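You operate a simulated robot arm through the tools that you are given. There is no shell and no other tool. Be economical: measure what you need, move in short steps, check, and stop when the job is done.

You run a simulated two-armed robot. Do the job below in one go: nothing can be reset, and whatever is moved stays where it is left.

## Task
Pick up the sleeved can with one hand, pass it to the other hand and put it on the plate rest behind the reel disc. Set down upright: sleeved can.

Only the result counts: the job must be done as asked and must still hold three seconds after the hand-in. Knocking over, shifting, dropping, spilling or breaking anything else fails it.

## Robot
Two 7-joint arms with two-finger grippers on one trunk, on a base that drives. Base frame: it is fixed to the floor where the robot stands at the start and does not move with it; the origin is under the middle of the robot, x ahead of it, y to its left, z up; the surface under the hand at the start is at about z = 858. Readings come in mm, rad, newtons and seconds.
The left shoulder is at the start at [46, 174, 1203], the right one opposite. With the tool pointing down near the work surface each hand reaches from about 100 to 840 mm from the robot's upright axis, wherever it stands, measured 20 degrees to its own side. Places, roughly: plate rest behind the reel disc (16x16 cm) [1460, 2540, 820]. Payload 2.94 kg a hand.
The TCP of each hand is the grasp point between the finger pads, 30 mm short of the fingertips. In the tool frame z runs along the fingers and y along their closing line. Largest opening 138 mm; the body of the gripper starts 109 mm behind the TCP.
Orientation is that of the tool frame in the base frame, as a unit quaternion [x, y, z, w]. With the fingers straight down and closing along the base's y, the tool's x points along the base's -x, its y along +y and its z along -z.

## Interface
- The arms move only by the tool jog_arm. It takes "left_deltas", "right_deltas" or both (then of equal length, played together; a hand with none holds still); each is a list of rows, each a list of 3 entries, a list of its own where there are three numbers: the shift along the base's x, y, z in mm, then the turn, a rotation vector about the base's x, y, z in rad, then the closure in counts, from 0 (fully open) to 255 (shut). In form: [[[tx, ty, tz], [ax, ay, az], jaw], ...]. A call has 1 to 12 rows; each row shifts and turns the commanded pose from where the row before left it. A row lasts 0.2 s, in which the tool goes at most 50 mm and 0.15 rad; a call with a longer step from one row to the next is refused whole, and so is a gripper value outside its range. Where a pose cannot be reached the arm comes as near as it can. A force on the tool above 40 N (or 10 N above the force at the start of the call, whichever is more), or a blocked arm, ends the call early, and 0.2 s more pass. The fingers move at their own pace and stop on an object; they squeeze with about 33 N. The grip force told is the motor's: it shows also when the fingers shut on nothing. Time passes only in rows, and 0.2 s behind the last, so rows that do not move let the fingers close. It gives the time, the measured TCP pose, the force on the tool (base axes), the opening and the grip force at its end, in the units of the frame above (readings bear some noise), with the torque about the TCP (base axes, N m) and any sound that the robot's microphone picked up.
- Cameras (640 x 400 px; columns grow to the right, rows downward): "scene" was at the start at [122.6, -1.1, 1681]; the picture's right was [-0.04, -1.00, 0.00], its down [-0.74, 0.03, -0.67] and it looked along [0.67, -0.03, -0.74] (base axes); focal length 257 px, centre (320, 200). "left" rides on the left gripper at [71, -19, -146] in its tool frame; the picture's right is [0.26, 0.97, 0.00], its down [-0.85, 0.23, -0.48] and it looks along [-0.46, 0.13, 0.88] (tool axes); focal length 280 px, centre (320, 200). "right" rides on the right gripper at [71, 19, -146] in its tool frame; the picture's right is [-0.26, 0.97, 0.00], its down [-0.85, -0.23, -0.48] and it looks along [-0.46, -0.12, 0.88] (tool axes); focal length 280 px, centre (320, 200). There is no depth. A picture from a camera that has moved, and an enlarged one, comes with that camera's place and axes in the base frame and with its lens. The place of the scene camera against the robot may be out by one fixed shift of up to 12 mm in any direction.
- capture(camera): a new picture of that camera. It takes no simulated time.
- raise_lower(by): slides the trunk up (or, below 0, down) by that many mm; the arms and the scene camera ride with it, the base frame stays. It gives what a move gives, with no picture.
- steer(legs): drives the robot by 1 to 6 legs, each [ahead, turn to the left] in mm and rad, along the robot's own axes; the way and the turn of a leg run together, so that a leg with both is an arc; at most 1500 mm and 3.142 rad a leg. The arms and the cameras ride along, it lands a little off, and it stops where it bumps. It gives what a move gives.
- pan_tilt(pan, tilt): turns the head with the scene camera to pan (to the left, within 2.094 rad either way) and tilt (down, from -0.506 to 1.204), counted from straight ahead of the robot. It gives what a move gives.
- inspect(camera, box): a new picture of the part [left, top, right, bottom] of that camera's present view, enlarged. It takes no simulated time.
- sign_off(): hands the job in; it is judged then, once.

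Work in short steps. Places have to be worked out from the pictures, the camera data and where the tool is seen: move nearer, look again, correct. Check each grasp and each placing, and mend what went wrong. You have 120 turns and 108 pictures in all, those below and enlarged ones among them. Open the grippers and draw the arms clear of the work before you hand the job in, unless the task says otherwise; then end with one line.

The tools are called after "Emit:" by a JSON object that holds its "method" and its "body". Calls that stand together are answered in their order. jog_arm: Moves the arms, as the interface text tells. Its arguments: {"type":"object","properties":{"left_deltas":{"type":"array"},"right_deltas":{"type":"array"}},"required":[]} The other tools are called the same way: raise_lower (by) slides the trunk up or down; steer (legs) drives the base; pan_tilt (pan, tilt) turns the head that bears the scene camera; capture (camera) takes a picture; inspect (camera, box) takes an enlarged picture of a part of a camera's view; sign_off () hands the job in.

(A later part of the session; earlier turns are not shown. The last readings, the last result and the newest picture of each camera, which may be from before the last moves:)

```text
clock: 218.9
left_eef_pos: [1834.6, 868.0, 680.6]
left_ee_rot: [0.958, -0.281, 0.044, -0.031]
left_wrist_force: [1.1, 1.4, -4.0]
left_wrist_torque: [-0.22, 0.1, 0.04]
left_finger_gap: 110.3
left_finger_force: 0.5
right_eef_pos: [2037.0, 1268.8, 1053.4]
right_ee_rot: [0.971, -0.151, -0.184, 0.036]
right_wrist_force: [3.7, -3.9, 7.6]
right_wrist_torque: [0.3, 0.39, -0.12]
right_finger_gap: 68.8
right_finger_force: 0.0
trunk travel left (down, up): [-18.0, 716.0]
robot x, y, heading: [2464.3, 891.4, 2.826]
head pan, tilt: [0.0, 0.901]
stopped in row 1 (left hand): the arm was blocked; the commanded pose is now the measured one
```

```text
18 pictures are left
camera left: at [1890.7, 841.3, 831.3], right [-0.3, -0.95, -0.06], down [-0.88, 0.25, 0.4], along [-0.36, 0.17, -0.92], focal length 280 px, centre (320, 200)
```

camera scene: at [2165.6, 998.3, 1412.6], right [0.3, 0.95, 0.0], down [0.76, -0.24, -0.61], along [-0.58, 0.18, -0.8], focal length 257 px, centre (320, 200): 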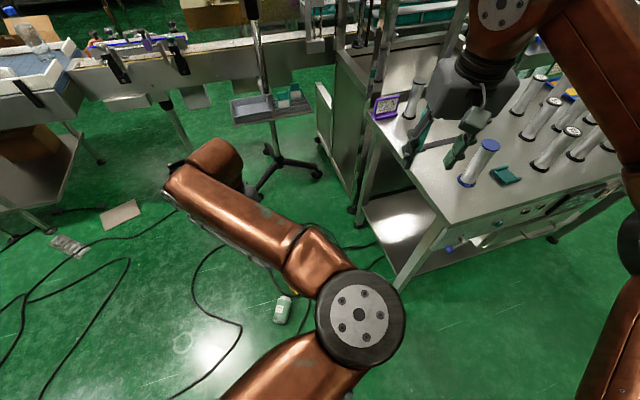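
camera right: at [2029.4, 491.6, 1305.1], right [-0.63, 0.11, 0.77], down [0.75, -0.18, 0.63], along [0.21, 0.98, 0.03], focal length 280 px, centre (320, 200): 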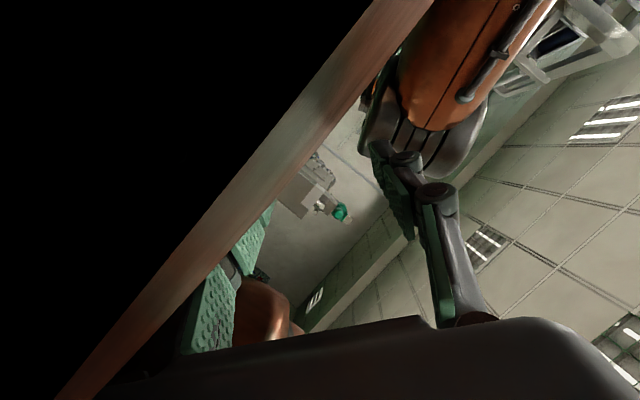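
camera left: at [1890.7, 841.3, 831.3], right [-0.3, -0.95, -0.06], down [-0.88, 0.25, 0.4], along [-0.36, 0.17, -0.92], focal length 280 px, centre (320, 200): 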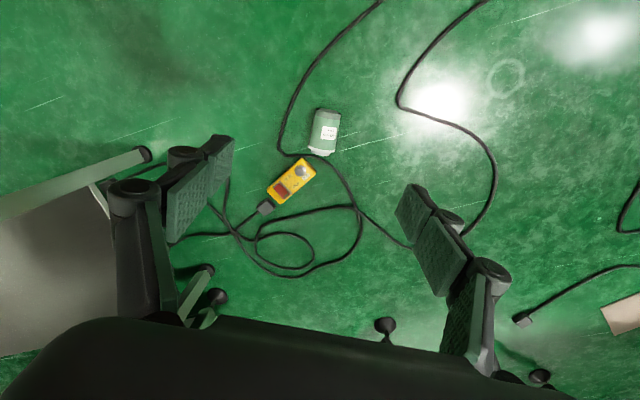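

The torso swayed again near the end of the lowering. I'll wait for it to settle and read the poses.

Emit:
{"method": "pan_tilt", "body": {"pan": 1.0, "tilt": 0.9}}

Emit:
{"method": "pan_tilt", "body": {"pan": 0.0, "tilt": 0.95}}

Emit:
{"method": "capture", "body": {"camera": "scene"}}

```text
clock: 220.1
left_eef_pos: [1833.9, 873.7, 672.0]
left_ee_rot: [0.964, -0.261, 0.049, -0.032]
left_wrist_force: [-0.7, 0.3, -0.4]
left_wrist_torque: [0.01, -0.01, 0.0]
left_finger_gap: 109.8
left_finger_force: 0.0
right_eef_pos: [2010.9, 1273.2, 1046.7]
right_ee_rot: [0.969, -0.171, -0.174, 0.03]
right_wrist_force: [1.6, -1.0, 0.1]
right_wrist_torque: [0.03, 0.19, -0.04]
right_finger_gap: 68.8
right_finger_force: 0.1
trunk travel left (down, up): [-18.0, 716.0]
robot x, y, heading: [2459.3, 901.1, 2.832]
head pan, tilt: [1.0, 0.901]
```

```text
clock: 221.4
left_eef_pos: [1867.0, 862.9, 689.4]
left_ee_rot: [0.967, -0.253, 0.023, -0.033]
left_wrist_force: [-0.3, -0.2, 0.0]
left_wrist_torque: [-0.04, -0.01, 0.02]
left_finger_gap: 109.5
left_finger_force: 0.1
right_eef_pos: [2046.2, 1262.9, 1061.0]
right_ee_rot: [0.967, -0.171, -0.189, 0.026]
right_wrist_force: [-1.0, 0.7, 0.3]
right_wrist_torque: [-0.06, -0.17, 0.03]
right_finger_gap: 68.8
right_finger_force: 0.0
trunk travel left (down, up): [-18.0, 716.0]
robot x, y, heading: [2463.2, 895.8, 2.83]
head pan, tilt: [0.0, 0.949]
```

```text
17 pictures are left
camera scene: at [2022.4, 1045.1, 1265.6], right [0.3, 0.95, 0.0], down [0.8, -0.26, -0.54], along [-0.52, 0.16, -0.84], focal length 257 px, centre (320, 200)
```

scene: 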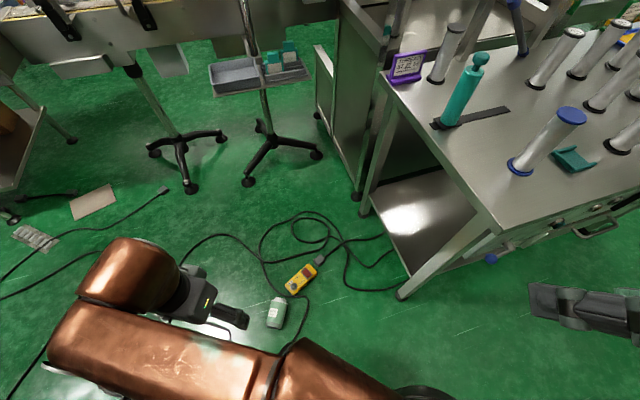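

Nearly still now, with the trunk low and the can in view beside the left hand. I'll go down in slower steps toward the can.

Emit:
{"method": "jog_arm", "body": {"left_deltas": [[[-7, 4, -20], [0, 0, 0], 52], [[-7, 4, -25], [0, 0, 0], 52], [[-7, 4, -30], [0, 0, 0], 52], [[-7, 4, -30], [0, 0, 0], 52], [[-7, 4, -30], [0, 0, 0], 52], [[-7, 4, -30], [0, 0, 0], 52], [[-7, 4, -30], [0, 0, 0], 52], [[-7, 4, -30], [0, 0, 0], 52], [[-7, 4, -30], [0, 0, 0], 52], [[-7, 4, -30], [0, 0, 0], 52], [[-7, 4, -25], [0, 0, 0], 52], [[0, 0, 0], [0, 0, 0], 52]]}}

Emit:
{"method": "capture", "body": {"camera": "left"}}

```text
clock: 222.9
left_eef_pos: [1767.1, 923.2, 581.7]
left_ee_rot: [0.953, -0.283, -0.088, -0.066]
left_wrist_force: [-0.2, 1.6, 0.2]
left_wrist_torque: [-0.07, -0.13, -0.01]
left_finger_gap: 110.1
left_finger_force: 0.0
left hand out of reach, approached as far as the arm can: row 1, 7
right_eef_pos: [2064.1, 1245.7, 1065.0]
right_ee_rot: [0.963, -0.154, -0.215, 0.049]
right_wrist_force: [2.7, -0.1, -1.1]
right_wrist_torque: [0.06, 0.27, -0.05]
right_finger_gap: 68.9
right_finger_force: 0.1
trunk travel left (down, up): [-18.0, 716.0]
robot x, y, heading: [2459.7, 897.3, 2.833]
head pan, tilt: [0.0, 0.949]
stopped in row 7 (left hand): the arm was blocked; the commanded pose is now the measured one
```

```text
16 pictures are left
camera left: at [1854.9, 876.5, 710.8], right [-0.32, -0.94, -0.13], down [-0.77, 0.17, 0.62], along [-0.56, 0.29, -0.77], focal length 280 px, centre (320, 200)
```

left: 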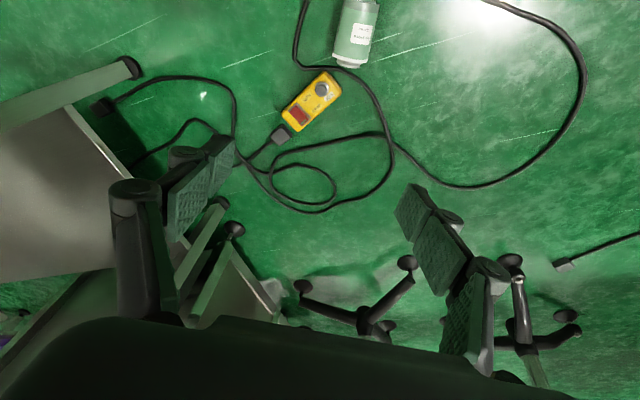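

It moved down to z 582 with some tilt. I'll continue slower, correcting the tilt on the way.

Emit:
{"method": "jog_arm", "body": {"left_deltas": [[[0, 0, -12], [-0.017, -0.014, 0.009], 52], [[0, 0, -15], [-0.017, -0.014, 0.009], 52], [[0, 0, -20], [-0.017, -0.014, 0.009], 52], [[0, 0, -20], [-0.017, -0.014, 0.009], 52], [[0, 0, -22], [-0.017, -0.014, 0.009], 52], [[0, 0, -22], [-0.017, -0.014, 0.009], 52], [[0, 0, -22], [-0.017, -0.014, 0.009], 52], [[0, 0, -22], [-0.017, -0.014, 0.009], 52], [[0, 0, -22], [-0.017, -0.014, 0.009], 52], [[0, 0, -22], [-0.017, -0.014, 0.009], 52], [[0, 0, -22], [0, 0, 0], 52], [[0, 0, -22], [0, 0, 0], 52]]}}

Emit:
{"method": "jog_arm", "body": {"left_deltas": [[[0, 0, -20], [0, 0, 0], 52], [[0, 0, -20], [0, 0, 0], 52], [[0, 0, -20], [0, 0, 0], 52], [[0, 0, -20], [0, 0, 0], 52], [[0, 0, -20], [0, 0, 0], 52], [[0, 0, 0], [0, 0, 0], 52]]}}

Emit:
{"method": "capture", "body": {"camera": "left"}}

```text
clock: 223.2
left_eef_pos: [1741.1, 970.4, 638.3]
left_ee_rot: [0.912, -0.354, -0.174, -0.115]
left_wrist_force: [-1.4, -0.2, -0.9]
left_wrist_torque: [0.08, 0.06, -0.04]
left_finger_gap: 109.6
left_finger_force: 0.0
left hand out of reach, approached as far as the arm can: row 1
right_eef_pos: [2114.4, 1218.0, 1053.9]
right_ee_rot: [0.973, -0.132, -0.18, 0.054]
right_wrist_force: [-0.3, 0.1, -1.1]
right_wrist_torque: [0.03, -0.06, 0.0]
right_finger_gap: 68.4
right_finger_force: 0.0
trunk travel left (down, up): [-18.0, 716.0]
robot x, y, heading: [2461.6, 895.9, 2.832]
head pan, tilt: [0.0, 0.949]
stopped in row 1 (left hand): the arm was blocked; the commanded pose is now the measured one
```

```text
clock: 223.6
left_eef_pos: [1760.2, 984.5, 657.3]
left_ee_rot: [0.885, -0.394, -0.2, -0.15]
left_wrist_force: [-0.3, -0.9, -0.1]
left_wrist_torque: [0.14, -0.04, -0.03]
left_finger_gap: 109.8
left_finger_force: 0.1
left hand out of reach, approached as far as the arm can: row 1
right_eef_pos: [2178.9, 1189.4, 1052.8]
right_ee_rot: [0.981, -0.123, -0.14, 0.044]
right_wrist_force: [-0.6, -1.4, 0.1]
right_wrist_torque: [0.14, -0.14, -0.01]
right_finger_gap: 68.6
right_finger_force: 0.1
trunk travel left (down, up): [-18.0, 716.0]
robot x, y, heading: [2459.4, 897.3, 2.831]
head pan, tilt: [0.0, 0.949]
stopped in row 1 (right hand): the arm was blocked; the commanded pose is now the measured one
```

```text
15 pictures are left
camera left: at [1852.5, 890.7, 754.0], right [-0.57, -0.79, -0.23], down [-0.58, 0.19, 0.79], along [-0.58, 0.58, -0.57], focal length 280 px, centre (320, 200)
```

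left: 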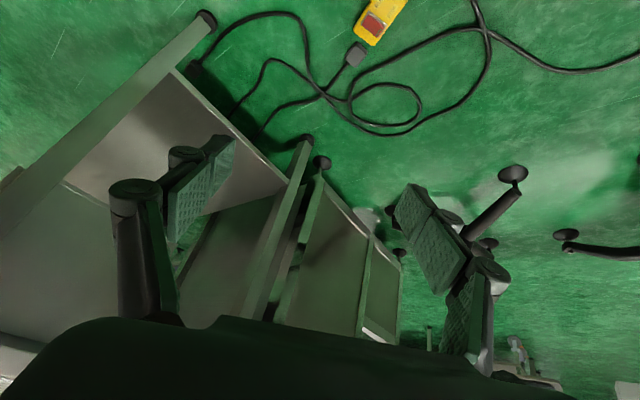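

At this depth the folded trunk isn't steady. It was steady 110 mm higher, so I'll raise it back, let it settle, and plan to stand closer to the can instead.

Emit:
{"method": "pan_tilt", "body": {"pan": 1.2, "tilt": 0.95}}

Emit:
{"method": "raise_lower", "body": {"by": 110}}

Emit:
{"method": "pan_tilt", "body": {"pan": 0.0, "tilt": 0.95}}

Emit:
{"method": "capture", "body": {"camera": "scene"}}

```text
clock: 225.0
left_eef_pos: [1809.1, 948.7, 694.7]
left_ee_rot: [0.899, -0.358, -0.228, -0.112]
left_wrist_force: [0.5, -0.9, 1.1]
left_wrist_torque: [0.0, 0.05, 0.0]
left_finger_gap: 110.2
left_finger_force: 0.1
right_eef_pos: [2224.5, 1182.7, 1078.4]
right_ee_rot: [0.964, -0.126, -0.231, 0.05]
right_wrist_force: [1.5, 0.0, 0.6]
right_wrist_torque: [0.01, 0.14, -0.01]
right_finger_gap: 68.7
right_finger_force: 0.1
trunk travel left (down, up): [-18.0, 716.0]
robot x, y, heading: [2461.6, 901.2, 2.826]
head pan, tilt: [1.201, 0.949]
```

```text
clock: 226.4
left_eef_pos: [1838.8, 937.6, 878.7]
left_ee_rot: [0.877, -0.358, -0.302, -0.105]
left_wrist_force: [0.7, 0.4, 0.4]
left_wrist_torque: [-0.02, -0.02, 0.02]
left_finger_gap: 109.8
left_finger_force: 0.0
right_eef_pos: [2219.9, 1185.1, 1186.4]
right_ee_rot: [0.964, -0.127, -0.229, 0.045]
right_wrist_force: [0.7, 0.4, -0.1]
right_wrist_torque: [-0.02, -0.02, 0.0]
right_finger_gap: 68.8
right_finger_force: 0.1
trunk travel left (down, up): [-128.0, 606.0]
robot x, y, heading: [2459.0, 895.5, 2.832]
head pan, tilt: [1.201, 0.949]
```

```text
clock: 227.8
left_eef_pos: [1838.8, 938.0, 879.3]
left_ee_rot: [0.877, -0.357, -0.303, -0.104]
left_wrist_force: [-0.2, -0.5, 0.0]
left_wrist_torque: [-0.06, 0.02, 0.01]
left_finger_gap: 109.9
left_finger_force: 0.1
right_eef_pos: [2221.8, 1184.7, 1185.8]
right_ee_rot: [0.964, -0.126, -0.231, 0.046]
right_wrist_force: [-0.2, 0.7, -0.2]
right_wrist_torque: [-0.03, -0.01, -0.01]
right_finger_gap: 68.6
right_finger_force: 0.0
trunk travel left (down, up): [-128.0, 606.0]
robot x, y, heading: [2460.9, 901.4, 2.832]
head pan, tilt: [0.0, 0.949]
```

```text
14 pictures are left
camera scene: at [2192.4, 990.5, 1411.3], right [0.3, 0.95, 0.0], down [0.77, -0.25, -0.58], along [-0.55, 0.18, -0.81], focal length 257 px, centre (320, 200)
```

scene: 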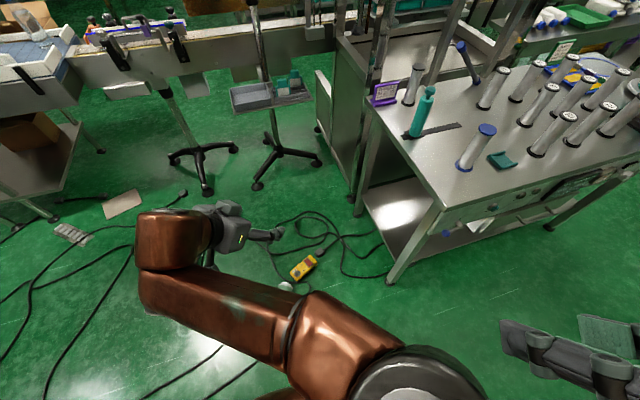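

Stable here. I'll move the right hand forward again and level/aim the left hand so that, after driving 180 mm closer, it will hang over the can.

Emit:
{"method": "jog_arm", "body": {"left_deltas": [[[10, -7, 0], [-0.035, -0.055, 0.028], 52], [[10, -7, 0], [-0.035, -0.055, 0.028], 52], [[10, -7, 0], [-0.035, -0.055, 0.028], 52], [[10, -7, 0], [-0.035, -0.055, 0.028], 52], [[10, -7, 0], [-0.035, -0.055, 0.028], 52], [[10, -7, 0], [-0.035, -0.055, 0.028], 52], [[10, -7, 0], [-0.035, -0.055, 0.028], 52], [[10, -7, 0], [-0.035, -0.055, 0.028], 52], [[10, -7, 0], [-0.035, -0.055, 0.028], 52], [[10, -7, 0], [-0.035, -0.055, 0.028], 52], [[0, 0, 0], [0, 0, 0], 52]], "right_deltas": [[[-18, 8, 0], [0, 0, 0], 128], [[-18, 8, 0], [0, 0, 0], 128], [[-18, 8, 0], [0, 0, 0], 128], [[-18, 8, 0], [0, 0, 0], 128], [[-18, 8, 0], [0, 0, 0], 128], [[-18, 8, 0], [0, 0, 0], 128], [[-18, 8, 0], [0, 0, 0], 128], [[-18, 8, 0], [0, 0, 0], 128], [[-18, 8, 0], [0, 0, 0], 128], [[-18, 8, 0], [0, 0, 0], 128], [[0, 0, 0], [0, 0, 0], 128]]}}

Emit:
{"method": "steer", "body": {"legs": [[180, 0]]}}

Emit:
{"method": "pan_tilt", "body": {"pan": 0.3, "tilt": 0.95}}

Emit:
{"method": "capture", "body": {"camera": "left"}}

```text
clock: 230.2
left_eef_pos: [1911.3, 855.6, 866.5]
left_ee_rot: [0.971, -0.239, 0.001, -0.002]
left_wrist_force: [-0.9, 0.2, -0.1]
left_wrist_torque: [0.0, 0.01, -0.01]
left_finger_gap: 109.7
left_finger_force: 0.0
left hand out of reach, approached as far as the arm can: row 1, 2, 3, 5
right_eef_pos: [2040.0, 1263.8, 1188.2]
right_ee_rot: [0.964, -0.125, -0.232, 0.045]
right_wrist_force: [0.7, -0.2, 0.0]
right_wrist_torque: [0.02, -0.01, 0.0]
right_finger_gap: 68.8
right_finger_force: 0.1
trunk travel left (down, up): [-128.0, 606.0]
robot x, y, heading: [2464.4, 898.4, 2.825]
head pan, tilt: [0.0, 0.949]
```

```text
clock: 231.7
left_eef_pos: [1733.5, 913.4, 857.9]
left_ee_rot: [0.971, -0.238, 0.013, -0.002]
left_wrist_force: [-0.7, -0.1, -0.7]
left_wrist_torque: [0.04, -0.02, -0.01]
left_finger_gap: 109.7
left_finger_force: 0.0
right_eef_pos: [1863.3, 1327.3, 1185.6]
right_ee_rot: [0.964, -0.129, -0.23, 0.043]
right_wrist_force: [0.1, -0.6, 0.6]
right_wrist_torque: [0.06, 0.06, -0.03]
right_finger_gap: 68.8
right_finger_force: 0.0
trunk travel left (down, up): [-128.0, 606.0]
robot x, y, heading: [2286.3, 956.0, 2.831]
head pan, tilt: [0.0, 0.949]
```

```text
clock: 232.5
left_eef_pos: [1758.4, 902.9, 863.9]
left_ee_rot: [0.972, -0.234, 0.004, -0.005]
left_wrist_force: [0.3, 0.2, -1.1]
left_wrist_torque: [0.0, -0.01, -0.02]
left_finger_gap: 109.8
left_finger_force: 0.0
right_eef_pos: [1896.2, 1315.3, 1195.5]
right_ee_rot: [0.961, -0.127, -0.244, 0.04]
right_wrist_force: [-0.5, 0.6, 0.6]
right_wrist_torque: [-0.03, -0.03, -0.03]
right_finger_gap: 68.8
right_finger_force: 0.1
trunk travel left (down, up): [-128.0, 606.0]
robot x, y, heading: [2288.1, 953.0, 2.83]
head pan, tilt: [0.3, 0.949]
```

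```text
13 pictures are left
camera left: at [1828.9, 887.8, 1009.9], right [-0.21, -0.98, -0.01], down [-0.87, 0.18, 0.47], along [-0.46, 0.1, -0.88], focal length 280 px, centre (320, 200)
```

left: 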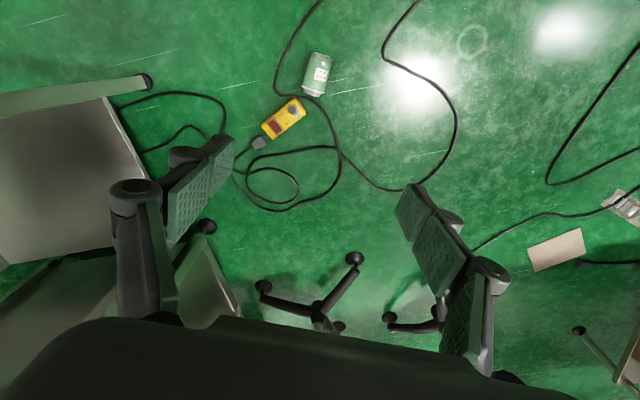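

The can is at about (1767, 916), the left hand at (1758, 903), correctly oriented. I descend in moderate steps.

Emit:
{"method": "jog_arm", "body": {"left_deltas": [[[1, 1, -20], [0, 0, 0], 52], [[1, 1, -30], [0, 0, 0], 52], [[1, 1, -30], [0, 0, 0], 52], [[1, 1, -30], [0, 0, 0], 52], [[1, 1, -30], [0, 0, 0], 52], [[1, 1, -30], [0, 0, 0], 52], [[1, 1, -30], [0, 0, 0], 52], [[1, 1, -30], [0, 0, 0], 52], [[0, 1, -30], [0, 0, 0], 52], [[0, 1, -30], [0, 0, 0], 52], [[0, 1, -30], [0, 0, 0], 52], [[0, 1, -30], [0, 0, 0], 52]]}}

Emit:
{"method": "jog_arm", "body": {"left_deltas": [[[0, 0, -25], [0, 0, 0], 52], [[0, 0, -30], [0, 0, 0], 52], [[0, 0, -30], [0, 0, 0], 52], [[0, 0, -30], [0, 0, 0], 52], [[0, 0, -30], [0, 0, 0], 52], [[0, 0, -30], [0, 0, 0], 52], [[0, 0, -30], [0, 0, 0], 52], [[0, 0, 0], [0, 0, 0], 52]]}}

Emit:
{"method": "capture", "body": {"camera": "left"}}

```text
clock: 235.1
left_eef_pos: [1698.9, 849.3, 549.5]
left_ee_rot: [0.971, -0.238, -0.007, -0.004]
left_wrist_force: [-0.2, -0.3, 0.6]
left_wrist_torque: [-0.02, -0.03, 0.03]
left_finger_gap: 109.6
left_finger_force: 0.2
left hand out of reach, approached as far as the arm can: row 1, 3, 4, 5, 6, 7, 8, 9, 10, 11, 12
right_eef_pos: [1906.3, 1311.6, 1196.9]
right_ee_rot: [0.959, -0.127, -0.25, 0.039]
right_wrist_force: [-0.8, -0.3, -0.2]
right_wrist_torque: [0.05, -0.01, 0.01]
right_finger_gap: 68.7
right_finger_force: 0.0
trunk travel left (down, up): [-128.0, 606.0]
robot x, y, heading: [2286.3, 955.5, 2.828]
head pan, tilt: [0.3, 0.949]
```

```text
clock: 236.9
left_eef_pos: [1694.2, 845.1, 345.7]
left_ee_rot: [0.971, -0.238, -0.008, -0.004]
left_wrist_force: [-0.5, 0.4, 0.6]
left_wrist_torque: [-0.03, -0.01, 0.01]
left_finger_gap: 109.9
left_finger_force: 0.1
left hand out of reach, approached as far as the arm can: row 2
right_eef_pos: [1907.9, 1310.7, 1198.6]
right_ee_rot: [0.959, -0.127, -0.249, 0.039]
right_wrist_force: [-0.1, -0.3, -0.2]
right_wrist_torque: [-0.04, 0.01, 0.0]
right_finger_gap: 68.8
right_finger_force: 0.1
trunk travel left (down, up): [-128.0, 606.0]
robot x, y, heading: [2287.4, 951.7, 2.829]
head pan, tilt: [0.3, 0.949]
```

```text
12 pictures are left
camera left: at [1768.6, 828.7, 488.7], right [-0.21, -0.98, -0.01], down [-0.85, 0.18, 0.49], along [-0.48, 0.11, -0.87], focal length 280 px, centre (320, 200)
```

left: 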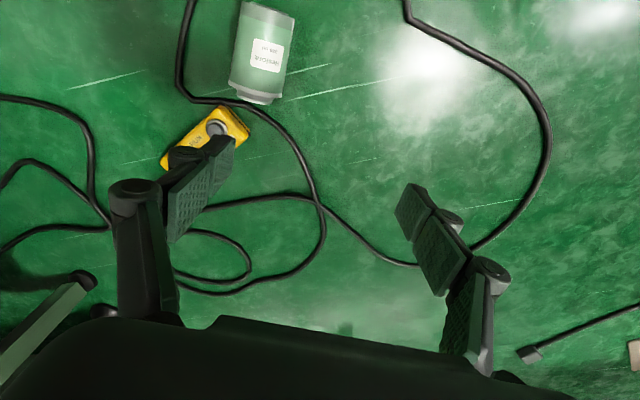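

Steady at z 346. The can centre is at (1770, 916), axis ≈ 154°, top end away from me. I'll move above it (slightly toward its bottom end) and descend to z ≈ 150, then check.

Emit:
{"method": "jog_arm", "body": {"left_deltas": [[[15, 11, -10], [0, 0, 0.01], 52], [[15, 11, -10], [0, 0, 0.01], 52], [[15, 11, -15], [0, 0, 0.01], 52], [[15, 11, -20], [0, 0, 0], 52], [[15, 11, -25], [0, 0, 0], 52], [[15, 10, -30], [0, 0, 0], 52], [[0, 0, -30], [0, 0, 0], 52], [[0, 0, -30], [0, 0, 0], 52], [[0, 0, -20], [0, 0, 0], 52], [[0, 0, 0], [0, 0, 0], 52]]}}

Emit:
{"method": "capture", "body": {"camera": "left"}}

```text
clock: 239.1
left_eef_pos: [1732.6, 879.1, 141.3]
left_ee_rot: [0.975, -0.224, -0.008, -0.003]
left_wrist_force: [0.1, -0.1, -0.6]
left_wrist_torque: [-0.03, 0.0, 0.02]
left_finger_gap: 109.9
left_finger_force: 0.1
left hand out of reach, approached as far as the arm can: row 1, 2, 3, 4, 5, 6
right_eef_pos: [1907.4, 1311.1, 1199.2]
right_ee_rot: [0.959, -0.127, -0.249, 0.039]
right_wrist_force: [0.2, -0.2, 0.3]
right_wrist_torque: [0.03, 0.0, 0.0]
right_finger_gap: 69.0
right_finger_force: 0.0
trunk travel left (down, up): [-128.0, 606.0]
robot x, y, heading: [2286.3, 954.9, 2.824]
head pan, tilt: [0.3, 0.949]
```

```text
11 pictures are left
camera left: at [1807.9, 865.7, 285.5], right [-0.18, -0.98, -0.01], down [-0.86, 0.16, 0.49], along [-0.48, 0.1, -0.87], focal length 280 px, centre (320, 200)
```

left: 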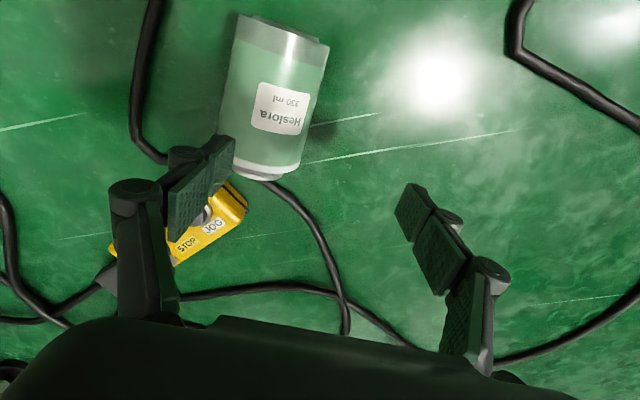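

Z is 141 but the hand fell short horizontally: (1733, 879) versus the can at about (1778, 913). I'll try shifting at this height, tips still above the can.

Emit:
{"method": "jog_arm", "body": {"left_deltas": [[[8, 6, 0], [0, 0, 0], 52], [[8, 6, 0], [0, 0, 0], 52], [[8, 6, 0], [0, 0, 0], 52], [[8, 6, 0], [0, 0, 0], 52], [[8, 6, 0], [0, 0, 0], 52], [[8, 6, 0], [0, 0, 0], 52], [[0, 0, 0], [0, 0, 0], 52]]}}

```text
clock: 240.7
left_eef_pos: [1780.6, 918.2, 141.2]
left_ee_rot: [0.975, -0.223, -0.008, -0.003]
left_wrist_force: [0.6, 0.5, -0.2]
left_wrist_torque: [0.0, 0.01, 0.02]
left_finger_gap: 109.6
left_finger_force: 0.2
right_eef_pos: [1908.1, 1311.9, 1199.5]
right_ee_rot: [0.959, -0.127, -0.249, 0.04]
right_wrist_force: [0.0, -0.1, -0.2]
right_wrist_torque: [-0.01, 0.02, -0.03]
right_finger_gap: 68.8
right_finger_force: 0.0
trunk travel left (down, up): [-128.0, 606.0]
robot x, y, heading: [2292.3, 955.4, 2.831]
head pan, tilt: [0.3, 0.949]
```

It reached (1781, 918). One picture to verify the alignment before going down.

Emit:
{"method": "capture", "body": {"camera": "left"}}

```text
10 pictures are left
camera left: at [1855.1, 902.3, 285.1], right [-0.18, -0.98, -0.01], down [-0.86, 0.16, 0.49], along [-0.48, 0.1, -0.87], focal length 280 px, centre (320, 200)
```

left: 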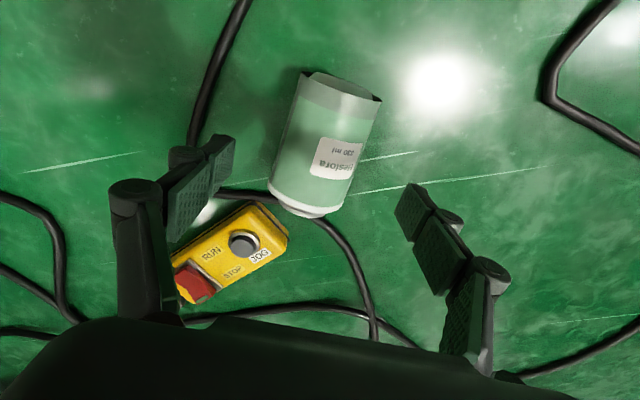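

Aligned within 4 mm, and the fingers will land clear of the cable and pendant. Going down to z ≈ 45 slowly, then closing.

Emit:
{"method": "jog_arm", "body": {"left_deltas": [[[-1, 1, -16], [0, 0, 0], 52], [[-1, 1, -16], [0, 0, 0], 52], [[0, 0, -16], [0, 0, 0], 52], [[0, 0, -16], [0, 0, 0], 52], [[0, 0, -16], [0, 0, 0], 52], [[0, 0, -14], [0, 0, 0], 52], [[0, 0, 0], [0, 0, 0], 52]]}}

Emit:
{"method": "jog_arm", "body": {"left_deltas": [[[0, 0, 0], [0, 0, 0], 255], [[0, 0, 0], [0, 0, 0], 255], [[0, 0, 0], [0, 0, 0], 255], [[0, 0, 0], [0, 0, 0], 255], [[0, 0, 0], [0, 0, 0], 255], [[0, 0, 0], [0, 0, 0], 255]]}}

```text
clock: 242.3
left_eef_pos: [1778.9, 918.9, 48.3]
left_ee_rot: [0.975, -0.224, -0.007, -0.004]
left_wrist_force: [0.2, -0.2, -0.1]
left_wrist_torque: [-0.01, 0.01, 0.01]
left_finger_gap: 110.0
left_finger_force: 0.1
right_eef_pos: [1907.8, 1311.0, 1196.9]
right_ee_rot: [0.959, -0.127, -0.25, 0.04]
right_wrist_force: [-0.4, -0.2, 0.4]
right_wrist_torque: [-0.02, -0.01, -0.01]
right_finger_gap: 68.8
right_finger_force: 0.1
trunk travel left (down, up): [-128.0, 606.0]
robot x, y, heading: [2287.2, 954.5, 2.826]
head pan, tilt: [0.3, 0.949]
```

```text
clock: 243.7
left_eef_pos: [1778.7, 918.0, 47.1]
left_ee_rot: [0.975, -0.224, -0.008, -0.004]
left_wrist_force: [-0.7, -0.5, 2.9]
left_wrist_torque: [-0.03, 0.04, 0.04]
left_finger_gap: 64.3
left_finger_force: 33.2
right_eef_pos: [1906.1, 1310.9, 1198.8]
right_ee_rot: [0.959, -0.127, -0.25, 0.04]
right_wrist_force: [-0.1, -0.2, -0.3]
right_wrist_torque: [-0.03, 0.02, 0.01]
right_finger_gap: 69.0
right_finger_force: 0.0
trunk travel left (down, up): [-128.0, 606.0]
robot x, y, heading: [2285.7, 952.7, 2.826]
head pan, tilt: [0.3, 0.949]
```

The can is gripped (gap 64 mm, 33 N). I lift it along the way I came, slowly.

Emit:
{"method": "jog_arm", "body": {"left_deltas": [[[0, 0, 12], [0, 0, 0], 255], [[0, 0, 18], [0, 0, 0], 255], [[0, 0, 25], [0, 0, 0], 255], [[-5, -4, 28], [0, 0, 0], 255], [[-10, -9, 28], [0, 0, 0], 255], [[-10, -9, 28], [0, 0, 0], 255], [[-10, -9, 28], [0, 0, 0], 255], [[-10, -9, 28], [0, 0, 0], 255], [[-10, -9, 28], [0, 0, 0], 255], [[-10, -9, 28], [0, 0, 0], 255], [[-10, -9, 28], [0, 0, 0], 255], [[0, 0, 0], [0, 0, 0], 255]]}}

Emit:
{"method": "jog_arm", "body": {"left_deltas": [[[0, 0, 25], [0, 0, 0], 255], [[0, 0, 30], [0, 0, 0], 255], [[0, 0, 30], [0, 0, 0], 255], [[0, 0, 30], [0, 0, 0], 255], [[0, 0, 30], [0, 0, 0], 255], [[0, 0, 30], [0, 0, 0], 255], [[0, 0, 30], [0, 0, 0], 255], [[0, 0, 30], [0, 0, 0], 255], [[0, 0, 30], [0, 0, 0], 255], [[0, 0, 20], [0, 0, 0], 255], [[0, 0, 10], [0, 0, 0], 255], [[0, 0, 0], [0, 0, 0], 255]]}}

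```text
clock: 246.3
left_eef_pos: [1692.1, 851.7, 329.2]
left_ee_rot: [0.975, -0.223, -0.008, -0.004]
left_wrist_force: [-0.6, 0.6, -3.6]
left_wrist_torque: [0.02, -0.04, 0.0]
left_finger_gap: 64.4
left_finger_force: 32.5
left hand out of reach, approached as far as the arm can: row 7
right_eef_pos: [1906.1, 1310.9, 1197.7]
right_ee_rot: [0.959, -0.127, -0.249, 0.041]
right_wrist_force: [-0.9, -0.3, 0.2]
right_wrist_torque: [-0.01, 0.02, -0.01]
right_finger_gap: 68.8
right_finger_force: 0.0
trunk travel left (down, up): [-128.0, 606.0]
robot x, y, heading: [2286.9, 953.2, 2.825]
head pan, tilt: [0.3, 0.949]
```

```text
clock: 248.9
left_eef_pos: [1696.1, 849.8, 623.0]
left_ee_rot: [0.975, -0.223, -0.009, -0.004]
left_wrist_force: [0.1, -0.5, -3.4]
left_wrist_torque: [-0.04, -0.01, -0.03]
left_finger_gap: 64.2
left_finger_force: 33.2
right_eef_pos: [1907.1, 1311.2, 1197.7]
right_ee_rot: [0.959, -0.128, -0.249, 0.04]
right_wrist_force: [1.0, -0.3, -0.9]
right_wrist_torque: [0.01, -0.04, 0.01]
right_finger_gap: 68.9
right_finger_force: 0.0
trunk travel left (down, up): [-128.0, 606.0]
robot x, y, heading: [2285.5, 957.7, 2.828]
head pan, tilt: [0.3, 0.949]
```

The can is firmly held and weighs in at ~3.5 N. I raise the trunk back up, carry the can to a free spot ahead, and then turn the left hand level so the can stands upright.

Emit:
{"method": "raise_lower", "body": {"by": 240}}

Emit:
{"method": "jog_arm", "body": {"left_deltas": [[[-5, 25, 15], [0, 0, 0], 255], [[-5, 31, 17], [0, 0, 0], 255], [[-5, 31, 17], [0, 0, 0], 255], [[-5, 31, 17], [0, 0, 0], 255], [[-5, 31, 17], [0, 0, 0], 255], [[-5, 31, 17], [0, 0, 0], 255], [[-5, 31, 17], [0, 0, 0], 255], [[-3, 25, 17], [0, 0, 0], 255], [[0, 0, 0], [0, 0, 0], 255]]}}

Emit:
{"method": "jog_arm", "body": {"left_deltas": [[[0, 0, 0], [0.0573, 0.1177, 0], 255], [[0, 0, 0], [0.0573, 0.1177, 0], 255], [[0, 0, 0], [0.0573, 0.1177, 0], 255], [[0, 0, 0], [0.0573, 0.1177, 0], 255], [[0, 0, 0], [0.0573, 0.1177, 0], 255], [[0, 0, 0], [0.0573, 0.1177, 0], 255], [[0, 0, 0], [0.0573, 0.1177, 0], 255], [[0, 0, 0], [0.0573, 0.1177, 0], 255], [[0, 0, 0], [0.0573, 0.1177, 0], 255], [[0, 0, 0], [0.0573, 0.1177, 0], 255], [[0, 0, 0], [0.0573, 0.1177, 0], 255], [[0, 0, 0], [0.0573, 0.1177, 0], 255]]}}

```text
clock: 251.4
left_eef_pos: [1694.0, 849.9, 864.4]
left_ee_rot: [0.975, -0.223, -0.008, -0.004]
left_wrist_force: [-0.8, -0.3, -4.0]
left_wrist_torque: [0.04, -0.05, 0.0]
left_finger_gap: 64.2
left_finger_force: 33.4
right_eef_pos: [1906.8, 1310.8, 1437.2]
right_ee_rot: [0.959, -0.128, -0.249, 0.04]
right_wrist_force: [-0.3, 0.7, 0.6]
right_wrist_torque: [-0.02, -0.05, 0.01]
right_finger_gap: 69.0
right_finger_force: 0.0
trunk travel left (down, up): [-368.0, 366.0]
robot x, y, heading: [2284.8, 955.5, 2.828]
head pan, tilt: [0.3, 0.949]
```

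```text
clock: 253.4
left_eef_pos: [1657.1, 1085.8, 998.7]
left_ee_rot: [0.975, -0.223, -0.008, -0.003]
left_wrist_force: [0.0, -0.8, -2.2]
left_wrist_torque: [0.02, -0.04, -0.03]
left_finger_gap: 64.2
left_finger_force: 32.9
right_eef_pos: [1906.9, 1312.2, 1438.4]
right_ee_rot: [0.959, -0.127, -0.249, 0.04]
right_wrist_force: [-0.7, -0.1, -0.6]
right_wrist_torque: [0.0, 0.0, -0.01]
right_finger_gap: 68.4
right_finger_force: 0.0
trunk travel left (down, up): [-368.0, 366.0]
robot x, y, heading: [2285.2, 952.8, 2.826]
head pan, tilt: [0.3, 0.949]
```

```text
clock: 256.0
left_eef_pos: [1473.7, 1009.4, 1063.4]
left_ee_rot: [0.825, -0.19, -0.518, -0.122]
left_wrist_force: [0.4, -0.8, -3.8]
left_wrist_torque: [-0.02, -0.06, 0.0]
left_finger_gap: 63.9
left_finger_force: 33.1
left hand out of reach, approached as far as the arm can: row 1, 2, 3, 4, 5, 6, 7, 8, 9, 10, 11, 12
right_eef_pos: [1907.7, 1310.6, 1438.5]
right_ee_rot: [0.959, -0.127, -0.248, 0.04]
right_wrist_force: [-0.1, 0.4, -0.1]
right_wrist_torque: [0.01, 0.03, 0.01]
right_finger_gap: 68.7
right_finger_force: 0.1
trunk travel left (down, up): [-368.0, 366.0]
robot x, y, heading: [2288.4, 954.9, 2.831]
head pan, tilt: [0.3, 0.949]
```

The hand swung out to ~790 mm ahead while turning and still points 26° below level. I'll finish the remaining rotation from there.

Emit:
{"method": "jog_arm", "body": {"left_deltas": [[[0, 0, 0], [0.049, 0.101, 0], 255], [[0, 0, 0], [0.049, 0.101, 0], 255], [[0, 0, 0], [0.049, 0.101, 0], 255], [[0, 0, 0], [0.049, 0.101, 0], 255], [[0, 0, 0], [0, 0, 0], 255]]}}

Emit:
{"method": "pan_tilt", "body": {"pan": 0.1, "tilt": 0.6}}

Emit:
{"method": "capture", "body": {"camera": "scene"}}

```text
clock: 257.2
left_eef_pos: [1472.3, 1009.8, 1063.2]
left_ee_rot: [0.824, -0.19, -0.519, -0.122]
left_wrist_force: [0.3, -0.4, -3.4]
left_wrist_torque: [-0.04, -0.07, 0.0]
left_finger_gap: 64.4
left_finger_force: 33.2
left hand out of reach, approached as far as the arm can: row 1, 2, 3, 4
right_eef_pos: [1907.3, 1310.5, 1438.7]
right_ee_rot: [0.959, -0.128, -0.249, 0.04]
right_wrist_force: [-0.3, -0.6, 0.4]
right_wrist_torque: [0.0, 0.0, -0.01]
right_finger_gap: 68.5
right_finger_force: 0.1
trunk travel left (down, up): [-368.0, 366.0]
robot x, y, heading: [2286.2, 953.7, 2.83]
head pan, tilt: [0.3, 0.949]
```

```text
clock: 258.0
left_eef_pos: [1472.3, 1009.7, 1062.7]
left_ee_rot: [0.824, -0.19, -0.519, -0.123]
left_wrist_force: [-0.5, -0.1, -3.0]
left_wrist_torque: [-0.03, -0.09, -0.03]
left_finger_gap: 64.3
left_finger_force: 33.0
right_eef_pos: [1906.9, 1310.6, 1438.9]
right_ee_rot: [0.959, -0.127, -0.25, 0.04]
right_wrist_force: [-0.2, 0.8, 0.1]
right_wrist_torque: [-0.02, -0.05, -0.02]
right_finger_gap: 68.8
right_finger_force: 0.0
trunk travel left (down, up): [-368.0, 366.0]
robot x, y, heading: [2285.7, 954.8, 2.828]
head pan, tilt: [0.099, 0.6]
```

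```text
9 pictures are left
camera scene: at [2170.8, 989.1, 1693.6], right [0.21, 0.98, 0.0], down [0.55, -0.12, -0.82], along [-0.81, 0.18, -0.57], focal length 257 px, centre (320, 200)
```

scene: 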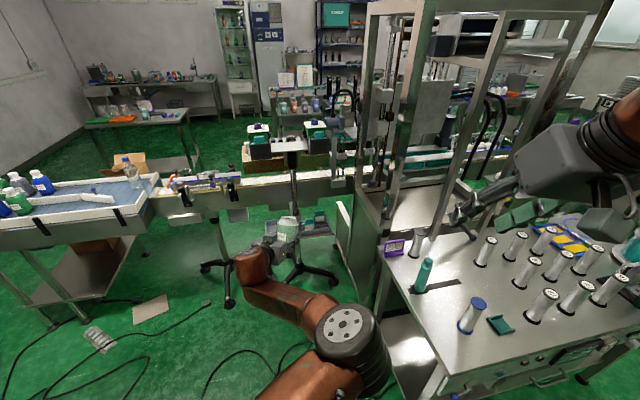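

The left wrist reaches its limit with the can 26° off vertical, which is fine for passing: the right hand can take it from the side (pointing left), above the left fingers, and then roll it upright. I'll bring the can toward the middle and turn the right hand to point left.

Emit:
{"method": "jog_arm", "body": {"left_deltas": [[[8, 20, 0], [0, 0, 0], 255], [[8, 20, 0], [0, 0, 0], 255], [[8, 20, 0], [0, 0, 0], 255], [[8, 20, 0], [0, 0, 0], 255], [[8, 20, 0], [0, 0, 0], 255], [[8, 20, 0], [0, 0, 0], 255], [[0, 0, 0], [0, 0, 0], 255], [[0, 0, 0], [0, 0, 0], 255], [[0, 0, 0], [0, 0, 0], 255], [[0, 0, 0], [0, 0, 0], 255], [[0, 0, 0], [0, 0, 0], 255], [[0, 0, 0], [0, 0, 0], 255]], "right_deltas": [[[-12, 6, -22], [-0.1245, 0.0405, 0], 0], [[-12, 6, -22], [-0.1245, 0.0405, 0], 0], [[-12, 6, -22], [-0.1245, 0.0405, 0], 0], [[-12, 6, -22], [-0.1245, 0.0405, 0], 0], [[-12, 6, -22], [-0.1245, 0.0405, 0], 0], [[-12, 6, -22], [-0.1245, 0.0405, 0], 0], [[-12, 6, -22], [-0.1245, 0.0405, 0], 0], [[-12, 6, -22], [-0.1245, 0.0405, 0], 0], [[-12, 6, -22], [-0.1245, 0.0405, 0], 0], [[-12, 6, -22], [-0.1245, 0.0405, 0], 0], [[-12, 6, -22], [-0.1245, 0.0405, 0], 0], [[-12, 6, -22], [-0.1245, 0.0405, 0], 0]]}}

```text
clock: 260.6
left_eef_pos: [1436.9, 1084.9, 1069.4]
left_ee_rot: [0.825, -0.192, -0.517, -0.123]
left_wrist_force: [-0.1, 0.3, -3.8]
left_wrist_torque: [-0.02, -0.04, 0.02]
left_finger_gap: 64.1
left_finger_force: 33.1
left hand out of reach, approached as far as the arm can: row 1, 2, 3, 4, 5, 6
right_eef_pos: [1761.1, 1384.2, 1175.1]
right_ee_rot: [0.597, -0.25, -0.301, 0.701]
right_wrist_force: [-0.1, 0.9, 0.8]
right_wrist_torque: [0.03, 0.0, -0.02]
right_finger_gap: 137.8
right_finger_force: 0.0
trunk travel left (down, up): [-368.0, 366.0]
robot x, y, heading: [2287.9, 954.5, 2.828]
head pan, tilt: [0.099, 0.6]
```

Pointing level keeps pushing the left hand to its reach limit. Since the right hand (now pointing left) can take the can while it is horizontal just as well, I'll turn the left hand back down and bring the can in to ~600 mm.

Emit:
{"method": "jog_arm", "body": {"left_deltas": [[[22, 0, 0], [-0.0548, -0.1124, 0], 255], [[22, 0, 0], [-0.0548, -0.1124, 0], 255], [[22, 0, 0], [-0.0548, -0.1124, 0], 255], [[26, 0, 0], [-0.0548, -0.1124, 0], 255], [[26, 0, 0], [-0.0548, -0.1124, 0], 255], [[26, 0, 0], [-0.0548, -0.1124, 0], 255], [[26, 0, 0], [-0.0548, -0.1124, 0], 255], [[26, 0, 0], [-0.0548, -0.1124, 0], 255], [[26, 0, 0], [-0.0548, -0.1124, 0], 255], [[26, 0, 0], [0, 0, 0], 255], [[15, 0, 0], [0, 0, 0], 255], [[0, 0, 0], [0, 0, 0], 255]]}}

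Emit:
{"method": "capture", "body": {"camera": "scene"}}

```text
clock: 263.2
left_eef_pos: [1701.0, 1086.3, 1073.0]
left_ee_rot: [0.975, -0.223, 0.003, -0.002]
left_wrist_force: [0.2, -1.4, -3.6]
left_wrist_torque: [-0.04, -0.04, 0.01]
left_finger_gap: 64.3
left_finger_force: 32.9
right_eef_pos: [1761.4, 1385.0, 1175.5]
right_ee_rot: [0.597, -0.249, -0.302, 0.701]
right_wrist_force: [-0.4, 0.1, -0.4]
right_wrist_torque: [-0.03, 0.0, -0.01]
right_finger_gap: 138.1
right_finger_force: 0.1
trunk travel left (down, up): [-368.0, 366.0]
robot x, y, heading: [2287.8, 955.3, 2.827]
head pan, tilt: [0.099, 0.6]
```

```text
8 pictures are left
camera scene: at [2171.1, 989.8, 1693.7], right [0.21, 0.98, 0.0], down [0.55, -0.12, -0.82], along [-0.81, 0.18, -0.57], focal length 257 px, centre (320, 200)
```

scene: 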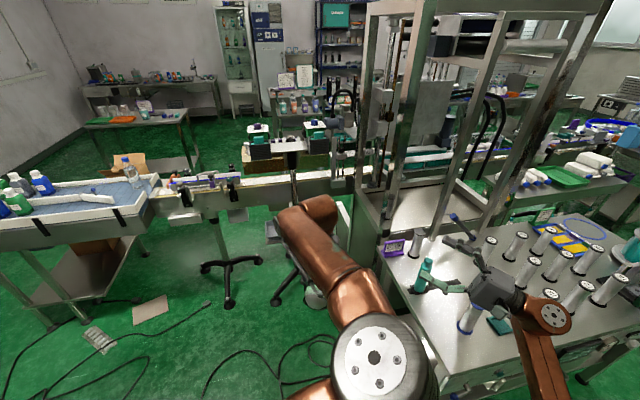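

The can is horizontal at (1701, 1086), and the right hand points left beside it. I'll align the right hand square to the can at its top-end half, 180 mm to the side.

Emit:
{"method": "jog_arm", "body": {"right_deltas": [[[-4, -19, -19], [0.021, -0.018, 0.059], 45], [[-4, -19, -19], [0.021, -0.018, 0.059], 45], [[-4, -19, -19], [0.021, -0.018, 0.059], 45], [[-4, -19, -19], [0.021, -0.018, 0.059], 45], [[-5, -20, -20], [0.021, -0.018, 0.059], 45], [[-5, -20, -20], [0.021, -0.018, 0.059], 45], [[0, 0, 0], [0, 0, 0], 45]]}}

Emit:
{"method": "capture", "body": {"camera": "right"}}

```text
clock: 264.8
left_eef_pos: [1700.2, 1085.1, 1072.4]
left_ee_rot: [0.975, -0.224, 0.002, -0.002]
left_wrist_force: [-0.7, -0.3, -3.2]
left_wrist_torque: [-0.04, -0.03, -0.01]
left_finger_gap: 64.4
left_finger_force: 33.4
right_eef_pos: [1738.8, 1268.4, 1058.6]
right_ee_rot: [0.69, -0.158, -0.155, 0.689]
right_wrist_force: [0.4, 0.8, -0.2]
right_wrist_torque: [-0.03, -0.01, 0.03]
right_finger_gap: 113.6
right_finger_force: 0.1
trunk travel left (down, up): [-368.0, 366.0]
robot x, y, heading: [2290.3, 953.4, 2.829]
head pan, tilt: [0.099, 0.6]
```

```text
7 pictures are left
camera right: at [1863.3, 1367.9, 1078.4], right [-0.24, 0.11, 0.96], down [-0.56, 0.8, -0.23], along [-0.79, -0.59, -0.13], focal length 280 px, centre (320, 200)
```

right: 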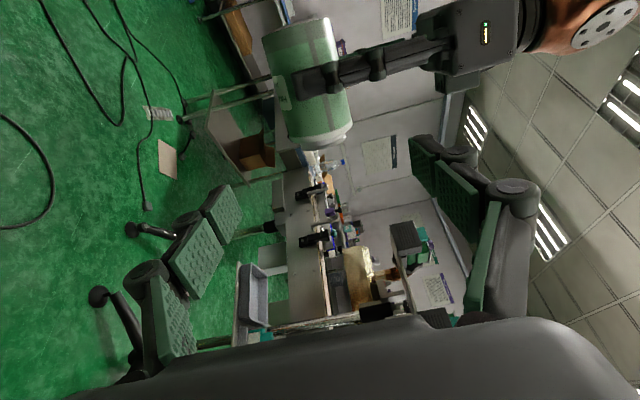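

Geometry confirmed: the can's top end is 67 mm ahead of the left grip and its axis at z ≈ 1056. I'll move the right hand in along its pointing direction to the point 49 mm ahead of the left grip.

Emit:
{"method": "jog_arm", "body": {"right_deltas": [[[-9, -18, 0], [0, 0, 0], 45], [[-9, -18, 0], [0, 0, 0], 45], [[-9, -18, 0], [0, 0, 0], 45], [[-9, -18, 0], [0, 0, 0], 45], [[-9, -18, 0], [0, 0, 0], 45], [[-9, -18, 0], [0, 0, 0], 45], [[-9, -18, 0], [0, 0, 0], 45], [[-9, -18, 0], [0, 0, 0], 45], [[-10, -18, -1], [0, 0, 0], 45], [[0, 0, 0], [0, 0, 0], 45]]}}

Emit:
{"method": "capture", "body": {"camera": "right"}}

```text
clock: 267.0
left_eef_pos: [1701.1, 1086.0, 1071.8]
left_ee_rot: [0.975, -0.224, 0.002, -0.002]
left_wrist_force: [0.4, 0.1, -3.0]
left_wrist_torque: [0.0, 0.0, -0.02]
left_finger_gap: 64.1
left_finger_force: 33.6
right_eef_pos: [1657.5, 1102.8, 1059.0]
right_ee_rot: [0.689, -0.158, -0.155, 0.69]
right_wrist_force: [-0.5, 0.4, 0.5]
right_wrist_torque: [0.02, 0.0, 0.02]
right_finger_gap: 113.6
right_finger_force: 0.0
trunk travel left (down, up): [-368.0, 366.0]
robot x, y, heading: [2287.1, 955.0, 2.827]
head pan, tilt: [0.099, 0.6]
```

```text
6 pictures are left
camera right: at [1782.3, 1203.3, 1079.1], right [-0.24, 0.11, 0.96], down [-0.56, 0.8, -0.23], along [-0.79, -0.59, -0.13], focal length 280 px, centre (320, 200)
```

right: 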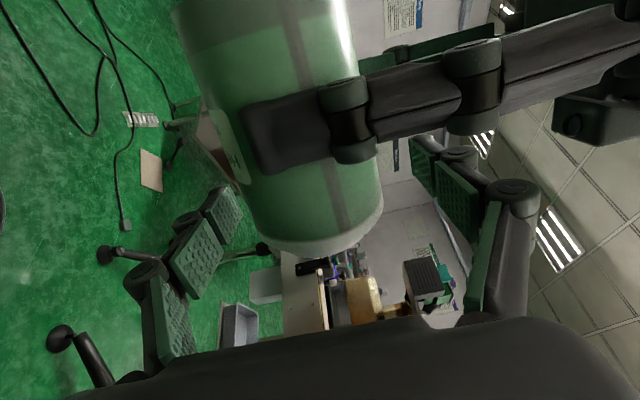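

Both hands are in place with clearance. Closing the right hand on the can.

Emit:
{"method": "jog_arm", "body": {"right_deltas": [[[0, 0, 0], [0, 0, 0], 255], [[0, 0, 0], [0, 0, 0], 255], [[0, 0, 0], [0, 0, 0], 255], [[0, 0, 0], [0, 0, 0], 255], [[0, 0, 0], [0, 0, 0], 255], [[0, 0, 0], [0, 0, 0], 255]]}}

```text
clock: 268.4
left_eef_pos: [1700.0, 1085.5, 1073.5]
left_ee_rot: [0.975, -0.224, 0.001, -0.003]
left_wrist_force: [3.2, -4.2, 11.4]
left_wrist_torque: [0.15, 0.59, 0.02]
left_finger_gap: 64.2
left_finger_force: 33.1
right_eef_pos: [1656.6, 1103.8, 1057.1]
right_ee_rot: [0.69, -0.159, -0.156, 0.689]
right_wrist_force: [-3.4, 2.7, -11.5]
right_wrist_torque: [0.09, -0.06, 0.06]
right_finger_gap: 63.4
right_finger_force: 33.1
trunk travel left (down, up): [-368.0, 366.0]
robot x, y, heading: [2287.7, 952.4, 2.83]
head pan, tilt: [0.099, 0.6]
```

Both hands hold it (right gap 63 mm, 33 N). Now the left hand opens and lifts straight up and away.

Emit:
{"method": "jog_arm", "body": {"left_deltas": [[[0, 0, 0], [0, 0, 0], 90], [[0, 0, 0], [0, 0, 0], 80], [[0, 0, 0], [0, 0, 0], 80], [[0, 0, 10], [0, 0, 0], 80], [[0, 0, 20], [0, 0, 0], 80], [[0, 0, 25], [0, 0, 0], 80], [[0, 0, 30], [0, 0, 0], 80], [[0, 0, 30], [0, 0, 0], 80], [[0, 0, 30], [0, 0, 0], 80], [[8, -20, 10], [0, 0, 0], 80], [[12, -30, 0], [0, 0, 0], 80], [[12, -30, 0], [0, 0, 0], 80]]}}

```text
clock: 271.0
left_eef_pos: [1734.0, 1005.3, 1230.6]
left_ee_rot: [0.975, -0.223, 0.002, -0.003]
left_wrist_force: [0.1, -0.2, -0.4]
left_wrist_torque: [0.05, 0.01, -0.01]
left_finger_gap: 94.5
left_finger_force: 0.1
right_eef_pos: [1657.9, 1102.6, 1059.7]
right_ee_rot: [0.69, -0.158, -0.155, 0.689]
right_wrist_force: [-0.7, -0.3, -4.2]
right_wrist_torque: [0.08, 0.14, -0.04]
right_finger_gap: 64.1
right_finger_force: 33.4
trunk travel left (down, up): [-368.0, 366.0]
robot x, y, heading: [2285.8, 953.2, 2.821]
head pan, tilt: [0.099, 0.6]
```

The right hand alone now carries the can (4 N). I'll roll it upright about the hand's pointing axis, while raising and drawing it in for the drive.

Emit:
{"method": "jog_arm", "body": {"right_deltas": [[[8, 3, 12], [0.057, 0.118, 0], 255], [[8, 3, 12], [0.057, 0.118, 0], 255], [[8, 3, 12], [0.057, 0.118, 0], 255], [[8, 3, 12], [0.057, 0.118, 0], 255], [[8, 3, 12], [0.057, 0.118, 0], 255], [[8, 3, 12], [0.057, 0.118, 0], 255], [[8, 3, 12], [0.057, 0.118, 0], 255], [[8, 3, 12], [0.057, 0.118, 0], 255], [[8, 3, 12], [0.057, 0.118, 0], 255], [[8, 3, 12], [0.057, 0.118, 0], 255], [[8, 3, 12], [0.057, 0.118, 0], 255], [[8, 3, 12], [0.057, 0.118, 0], 255]], "left_deltas": [[[6, -12, 5], [0, 0, 0], 80], [[6, -12, 5], [0, 0, 0], 80], [[6, -12, 5], [0, 0, 0], 80], [[6, -12, 5], [0, 0, 0], 80], [[6, -12, 5], [0, 0, 0], 80], [[6, -12, 5], [0, 0, 0], 80], [[6, -12, 5], [0, 0, 0], 80], [[6, -12, 5], [0, 0, 0], 80], [[0, 0, 0], [0, 0, 0], 80], [[0, 0, 0], [0, 0, 0], 80], [[0, 0, 0], [0, 0, 0], 80], [[0, 0, 0], [0, 0, 0], 80]]}}

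```text
clock: 273.6
left_eef_pos: [1781.3, 911.0, 1268.0]
left_ee_rot: [0.975, -0.224, 0.002, -0.001]
left_wrist_force: [0.9, -0.2, 0.8]
left_wrist_torque: [-0.03, -0.01, 0.01]
left_finger_gap: 94.5
left_finger_force: 0.1
right_eef_pos: [1738.4, 1088.2, 1117.9]
right_ee_rot: [0.707, 0.025, -0.328, 0.626]
right_wrist_force: [-0.3, 0.9, -2.9]
right_wrist_torque: [0.05, 0.15, -0.02]
right_finger_gap: 64.2
right_finger_force: 32.6
right hand out of reach, approached as far as the arm can: row 3, 4, 5, 6, 7, 8, 9, 10, 11, 12
trunk travel left (down, up): [-368.0, 366.0]
robot x, y, heading: [2283.2, 950.1, 2.827]
head pan, tilt: [0.099, 0.6]
```

The roll stops at a wrist limit after 30°. Reaching straight forward at shoulder height makes "pointing forward, can upright" the arm's natural pose, so I'll turn the right hand to that with the arm extended.

Emit:
{"method": "jog_arm", "body": {"right_deltas": [[[-12, 22, 6], [0.0874, 0.0375, -0.1078], 255], [[-12, 22, 6], [0.0874, 0.0375, -0.1078], 255], [[-12, 22, 6], [0.0874, 0.0375, -0.1078], 255], [[-12, 22, 6], [0.0874, 0.0375, -0.1078], 255], [[-12, 22, 6], [0.0874, 0.0375, -0.1078], 255], [[-12, 22, 6], [0.0874, 0.0375, -0.1078], 255], [[-12, 22, 6], [0.0874, 0.0375, -0.1078], 255], [[-12, 22, 6], [0.0874, 0.0375, -0.1078], 255], [[-12, 22, 6], [0.0874, 0.0375, -0.1078], 255], [[-12, 22, 6], [0.0874, 0.0375, -0.1078], 255], [[-12, 22, 6], [0.0874, 0.0375, -0.1078], 255], [[-12, 22, 6], [0.0874, 0.0375, -0.1078], 255]]}}

```text
clock: 276.2
left_eef_pos: [1779.2, 910.6, 1266.9]
left_ee_rot: [0.975, -0.223, 0.001, -0.002]
left_wrist_force: [0.1, -0.2, 0.1]
left_wrist_torque: [0.08, -0.05, -0.02]
left_finger_gap: 94.6
left_finger_force: 0.0
right_eef_pos: [1626.2, 1348.1, 1184.8]
right_ee_rot: [0.727, -0.098, -0.679, -0.024]
right_wrist_force: [-0.2, -0.3, -3.8]
right_wrist_torque: [0.01, 0.03, -0.08]
right_finger_gap: 64.3
right_finger_force: 32.6
right hand out of reach, approached as far as the arm can: row 11, 12
trunk travel left (down, up): [-368.0, 366.0]
robot x, y, heading: [2282.2, 954.4, 2.827]
head pan, tilt: [0.099, 0.6]
```

Excellent — the can is upright (within 7°) in the extended right hand at z 1185. Now I turn to face north and drive up the corridor beside the table, the can well above everything.

Emit:
{"method": "steer", "body": {"legs": [[0, -1.29], [1000, 0], [950, 0]]}}

Emit:
{"method": "pan_tilt", "body": {"pan": 1.2, "tilt": 0.45}}

Emit:
{"method": "capture", "body": {"camera": "scene"}}

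```text
clock: 289.5
left_eef_pos: [2369.2, 3414.4, 1266.1]
left_ee_rot: [-0.611, 0.792, -0.003, 0.001]
left_wrist_force: [0.9, -0.5, -1.2]
left_wrist_torque: [-0.02, 0.03, -0.01]
left_finger_gap: 94.8
left_finger_force: 0.1
right_eef_pos: [2768.1, 3649.6, 1185.3]
right_ee_rot: [-0.499, 0.538, 0.509, 0.45]
right_wrist_force: [0.2, -0.1, -4.2]
right_wrist_torque: [0.02, 0.01, -0.03]
right_finger_gap: 64.2
right_finger_force: 33.2
trunk travel left (down, up): [-368.0, 366.0]
robot x, y, heading: [2506.0, 2924.6, 1.445]
head pan, tilt: [0.099, 0.6]
```

```text
clock: 290.8
left_eef_pos: [2369.3, 3413.7, 1267.3]
left_ee_rot: [-0.61, 0.792, -0.003, 0.001]
left_wrist_force: [0.1, 0.2, -0.2]
left_wrist_torque: [0.0, 0.0, 0.0]
left_finger_gap: 94.5
left_finger_force: 0.0
right_eef_pos: [2768.4, 3649.1, 1185.6]
right_ee_rot: [-0.499, 0.538, 0.509, 0.45]
right_wrist_force: [1.0, -0.8, -3.4]
right_wrist_torque: [0.01, -0.01, 0.01]
right_finger_gap: 64.2
right_finger_force: 32.3
trunk travel left (down, up): [-368.0, 366.0]
robot x, y, heading: [2509.3, 2929.0, 1.449]
head pan, tilt: [1.201, 0.45]
```

```text
5 pictures are left
camera scene: at [2441.8, 3012.3, 1707.3], right [0.47, 0.88, 0.0], down [0.38, -0.21, -0.9], along [-0.79, 0.42, -0.44], focal length 257 px, centre (320, 200)
```

scene: 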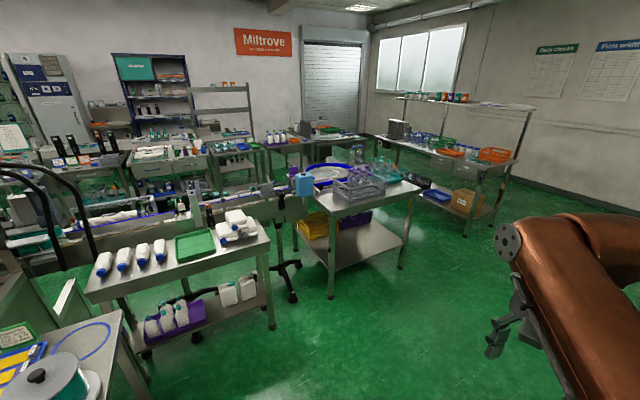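

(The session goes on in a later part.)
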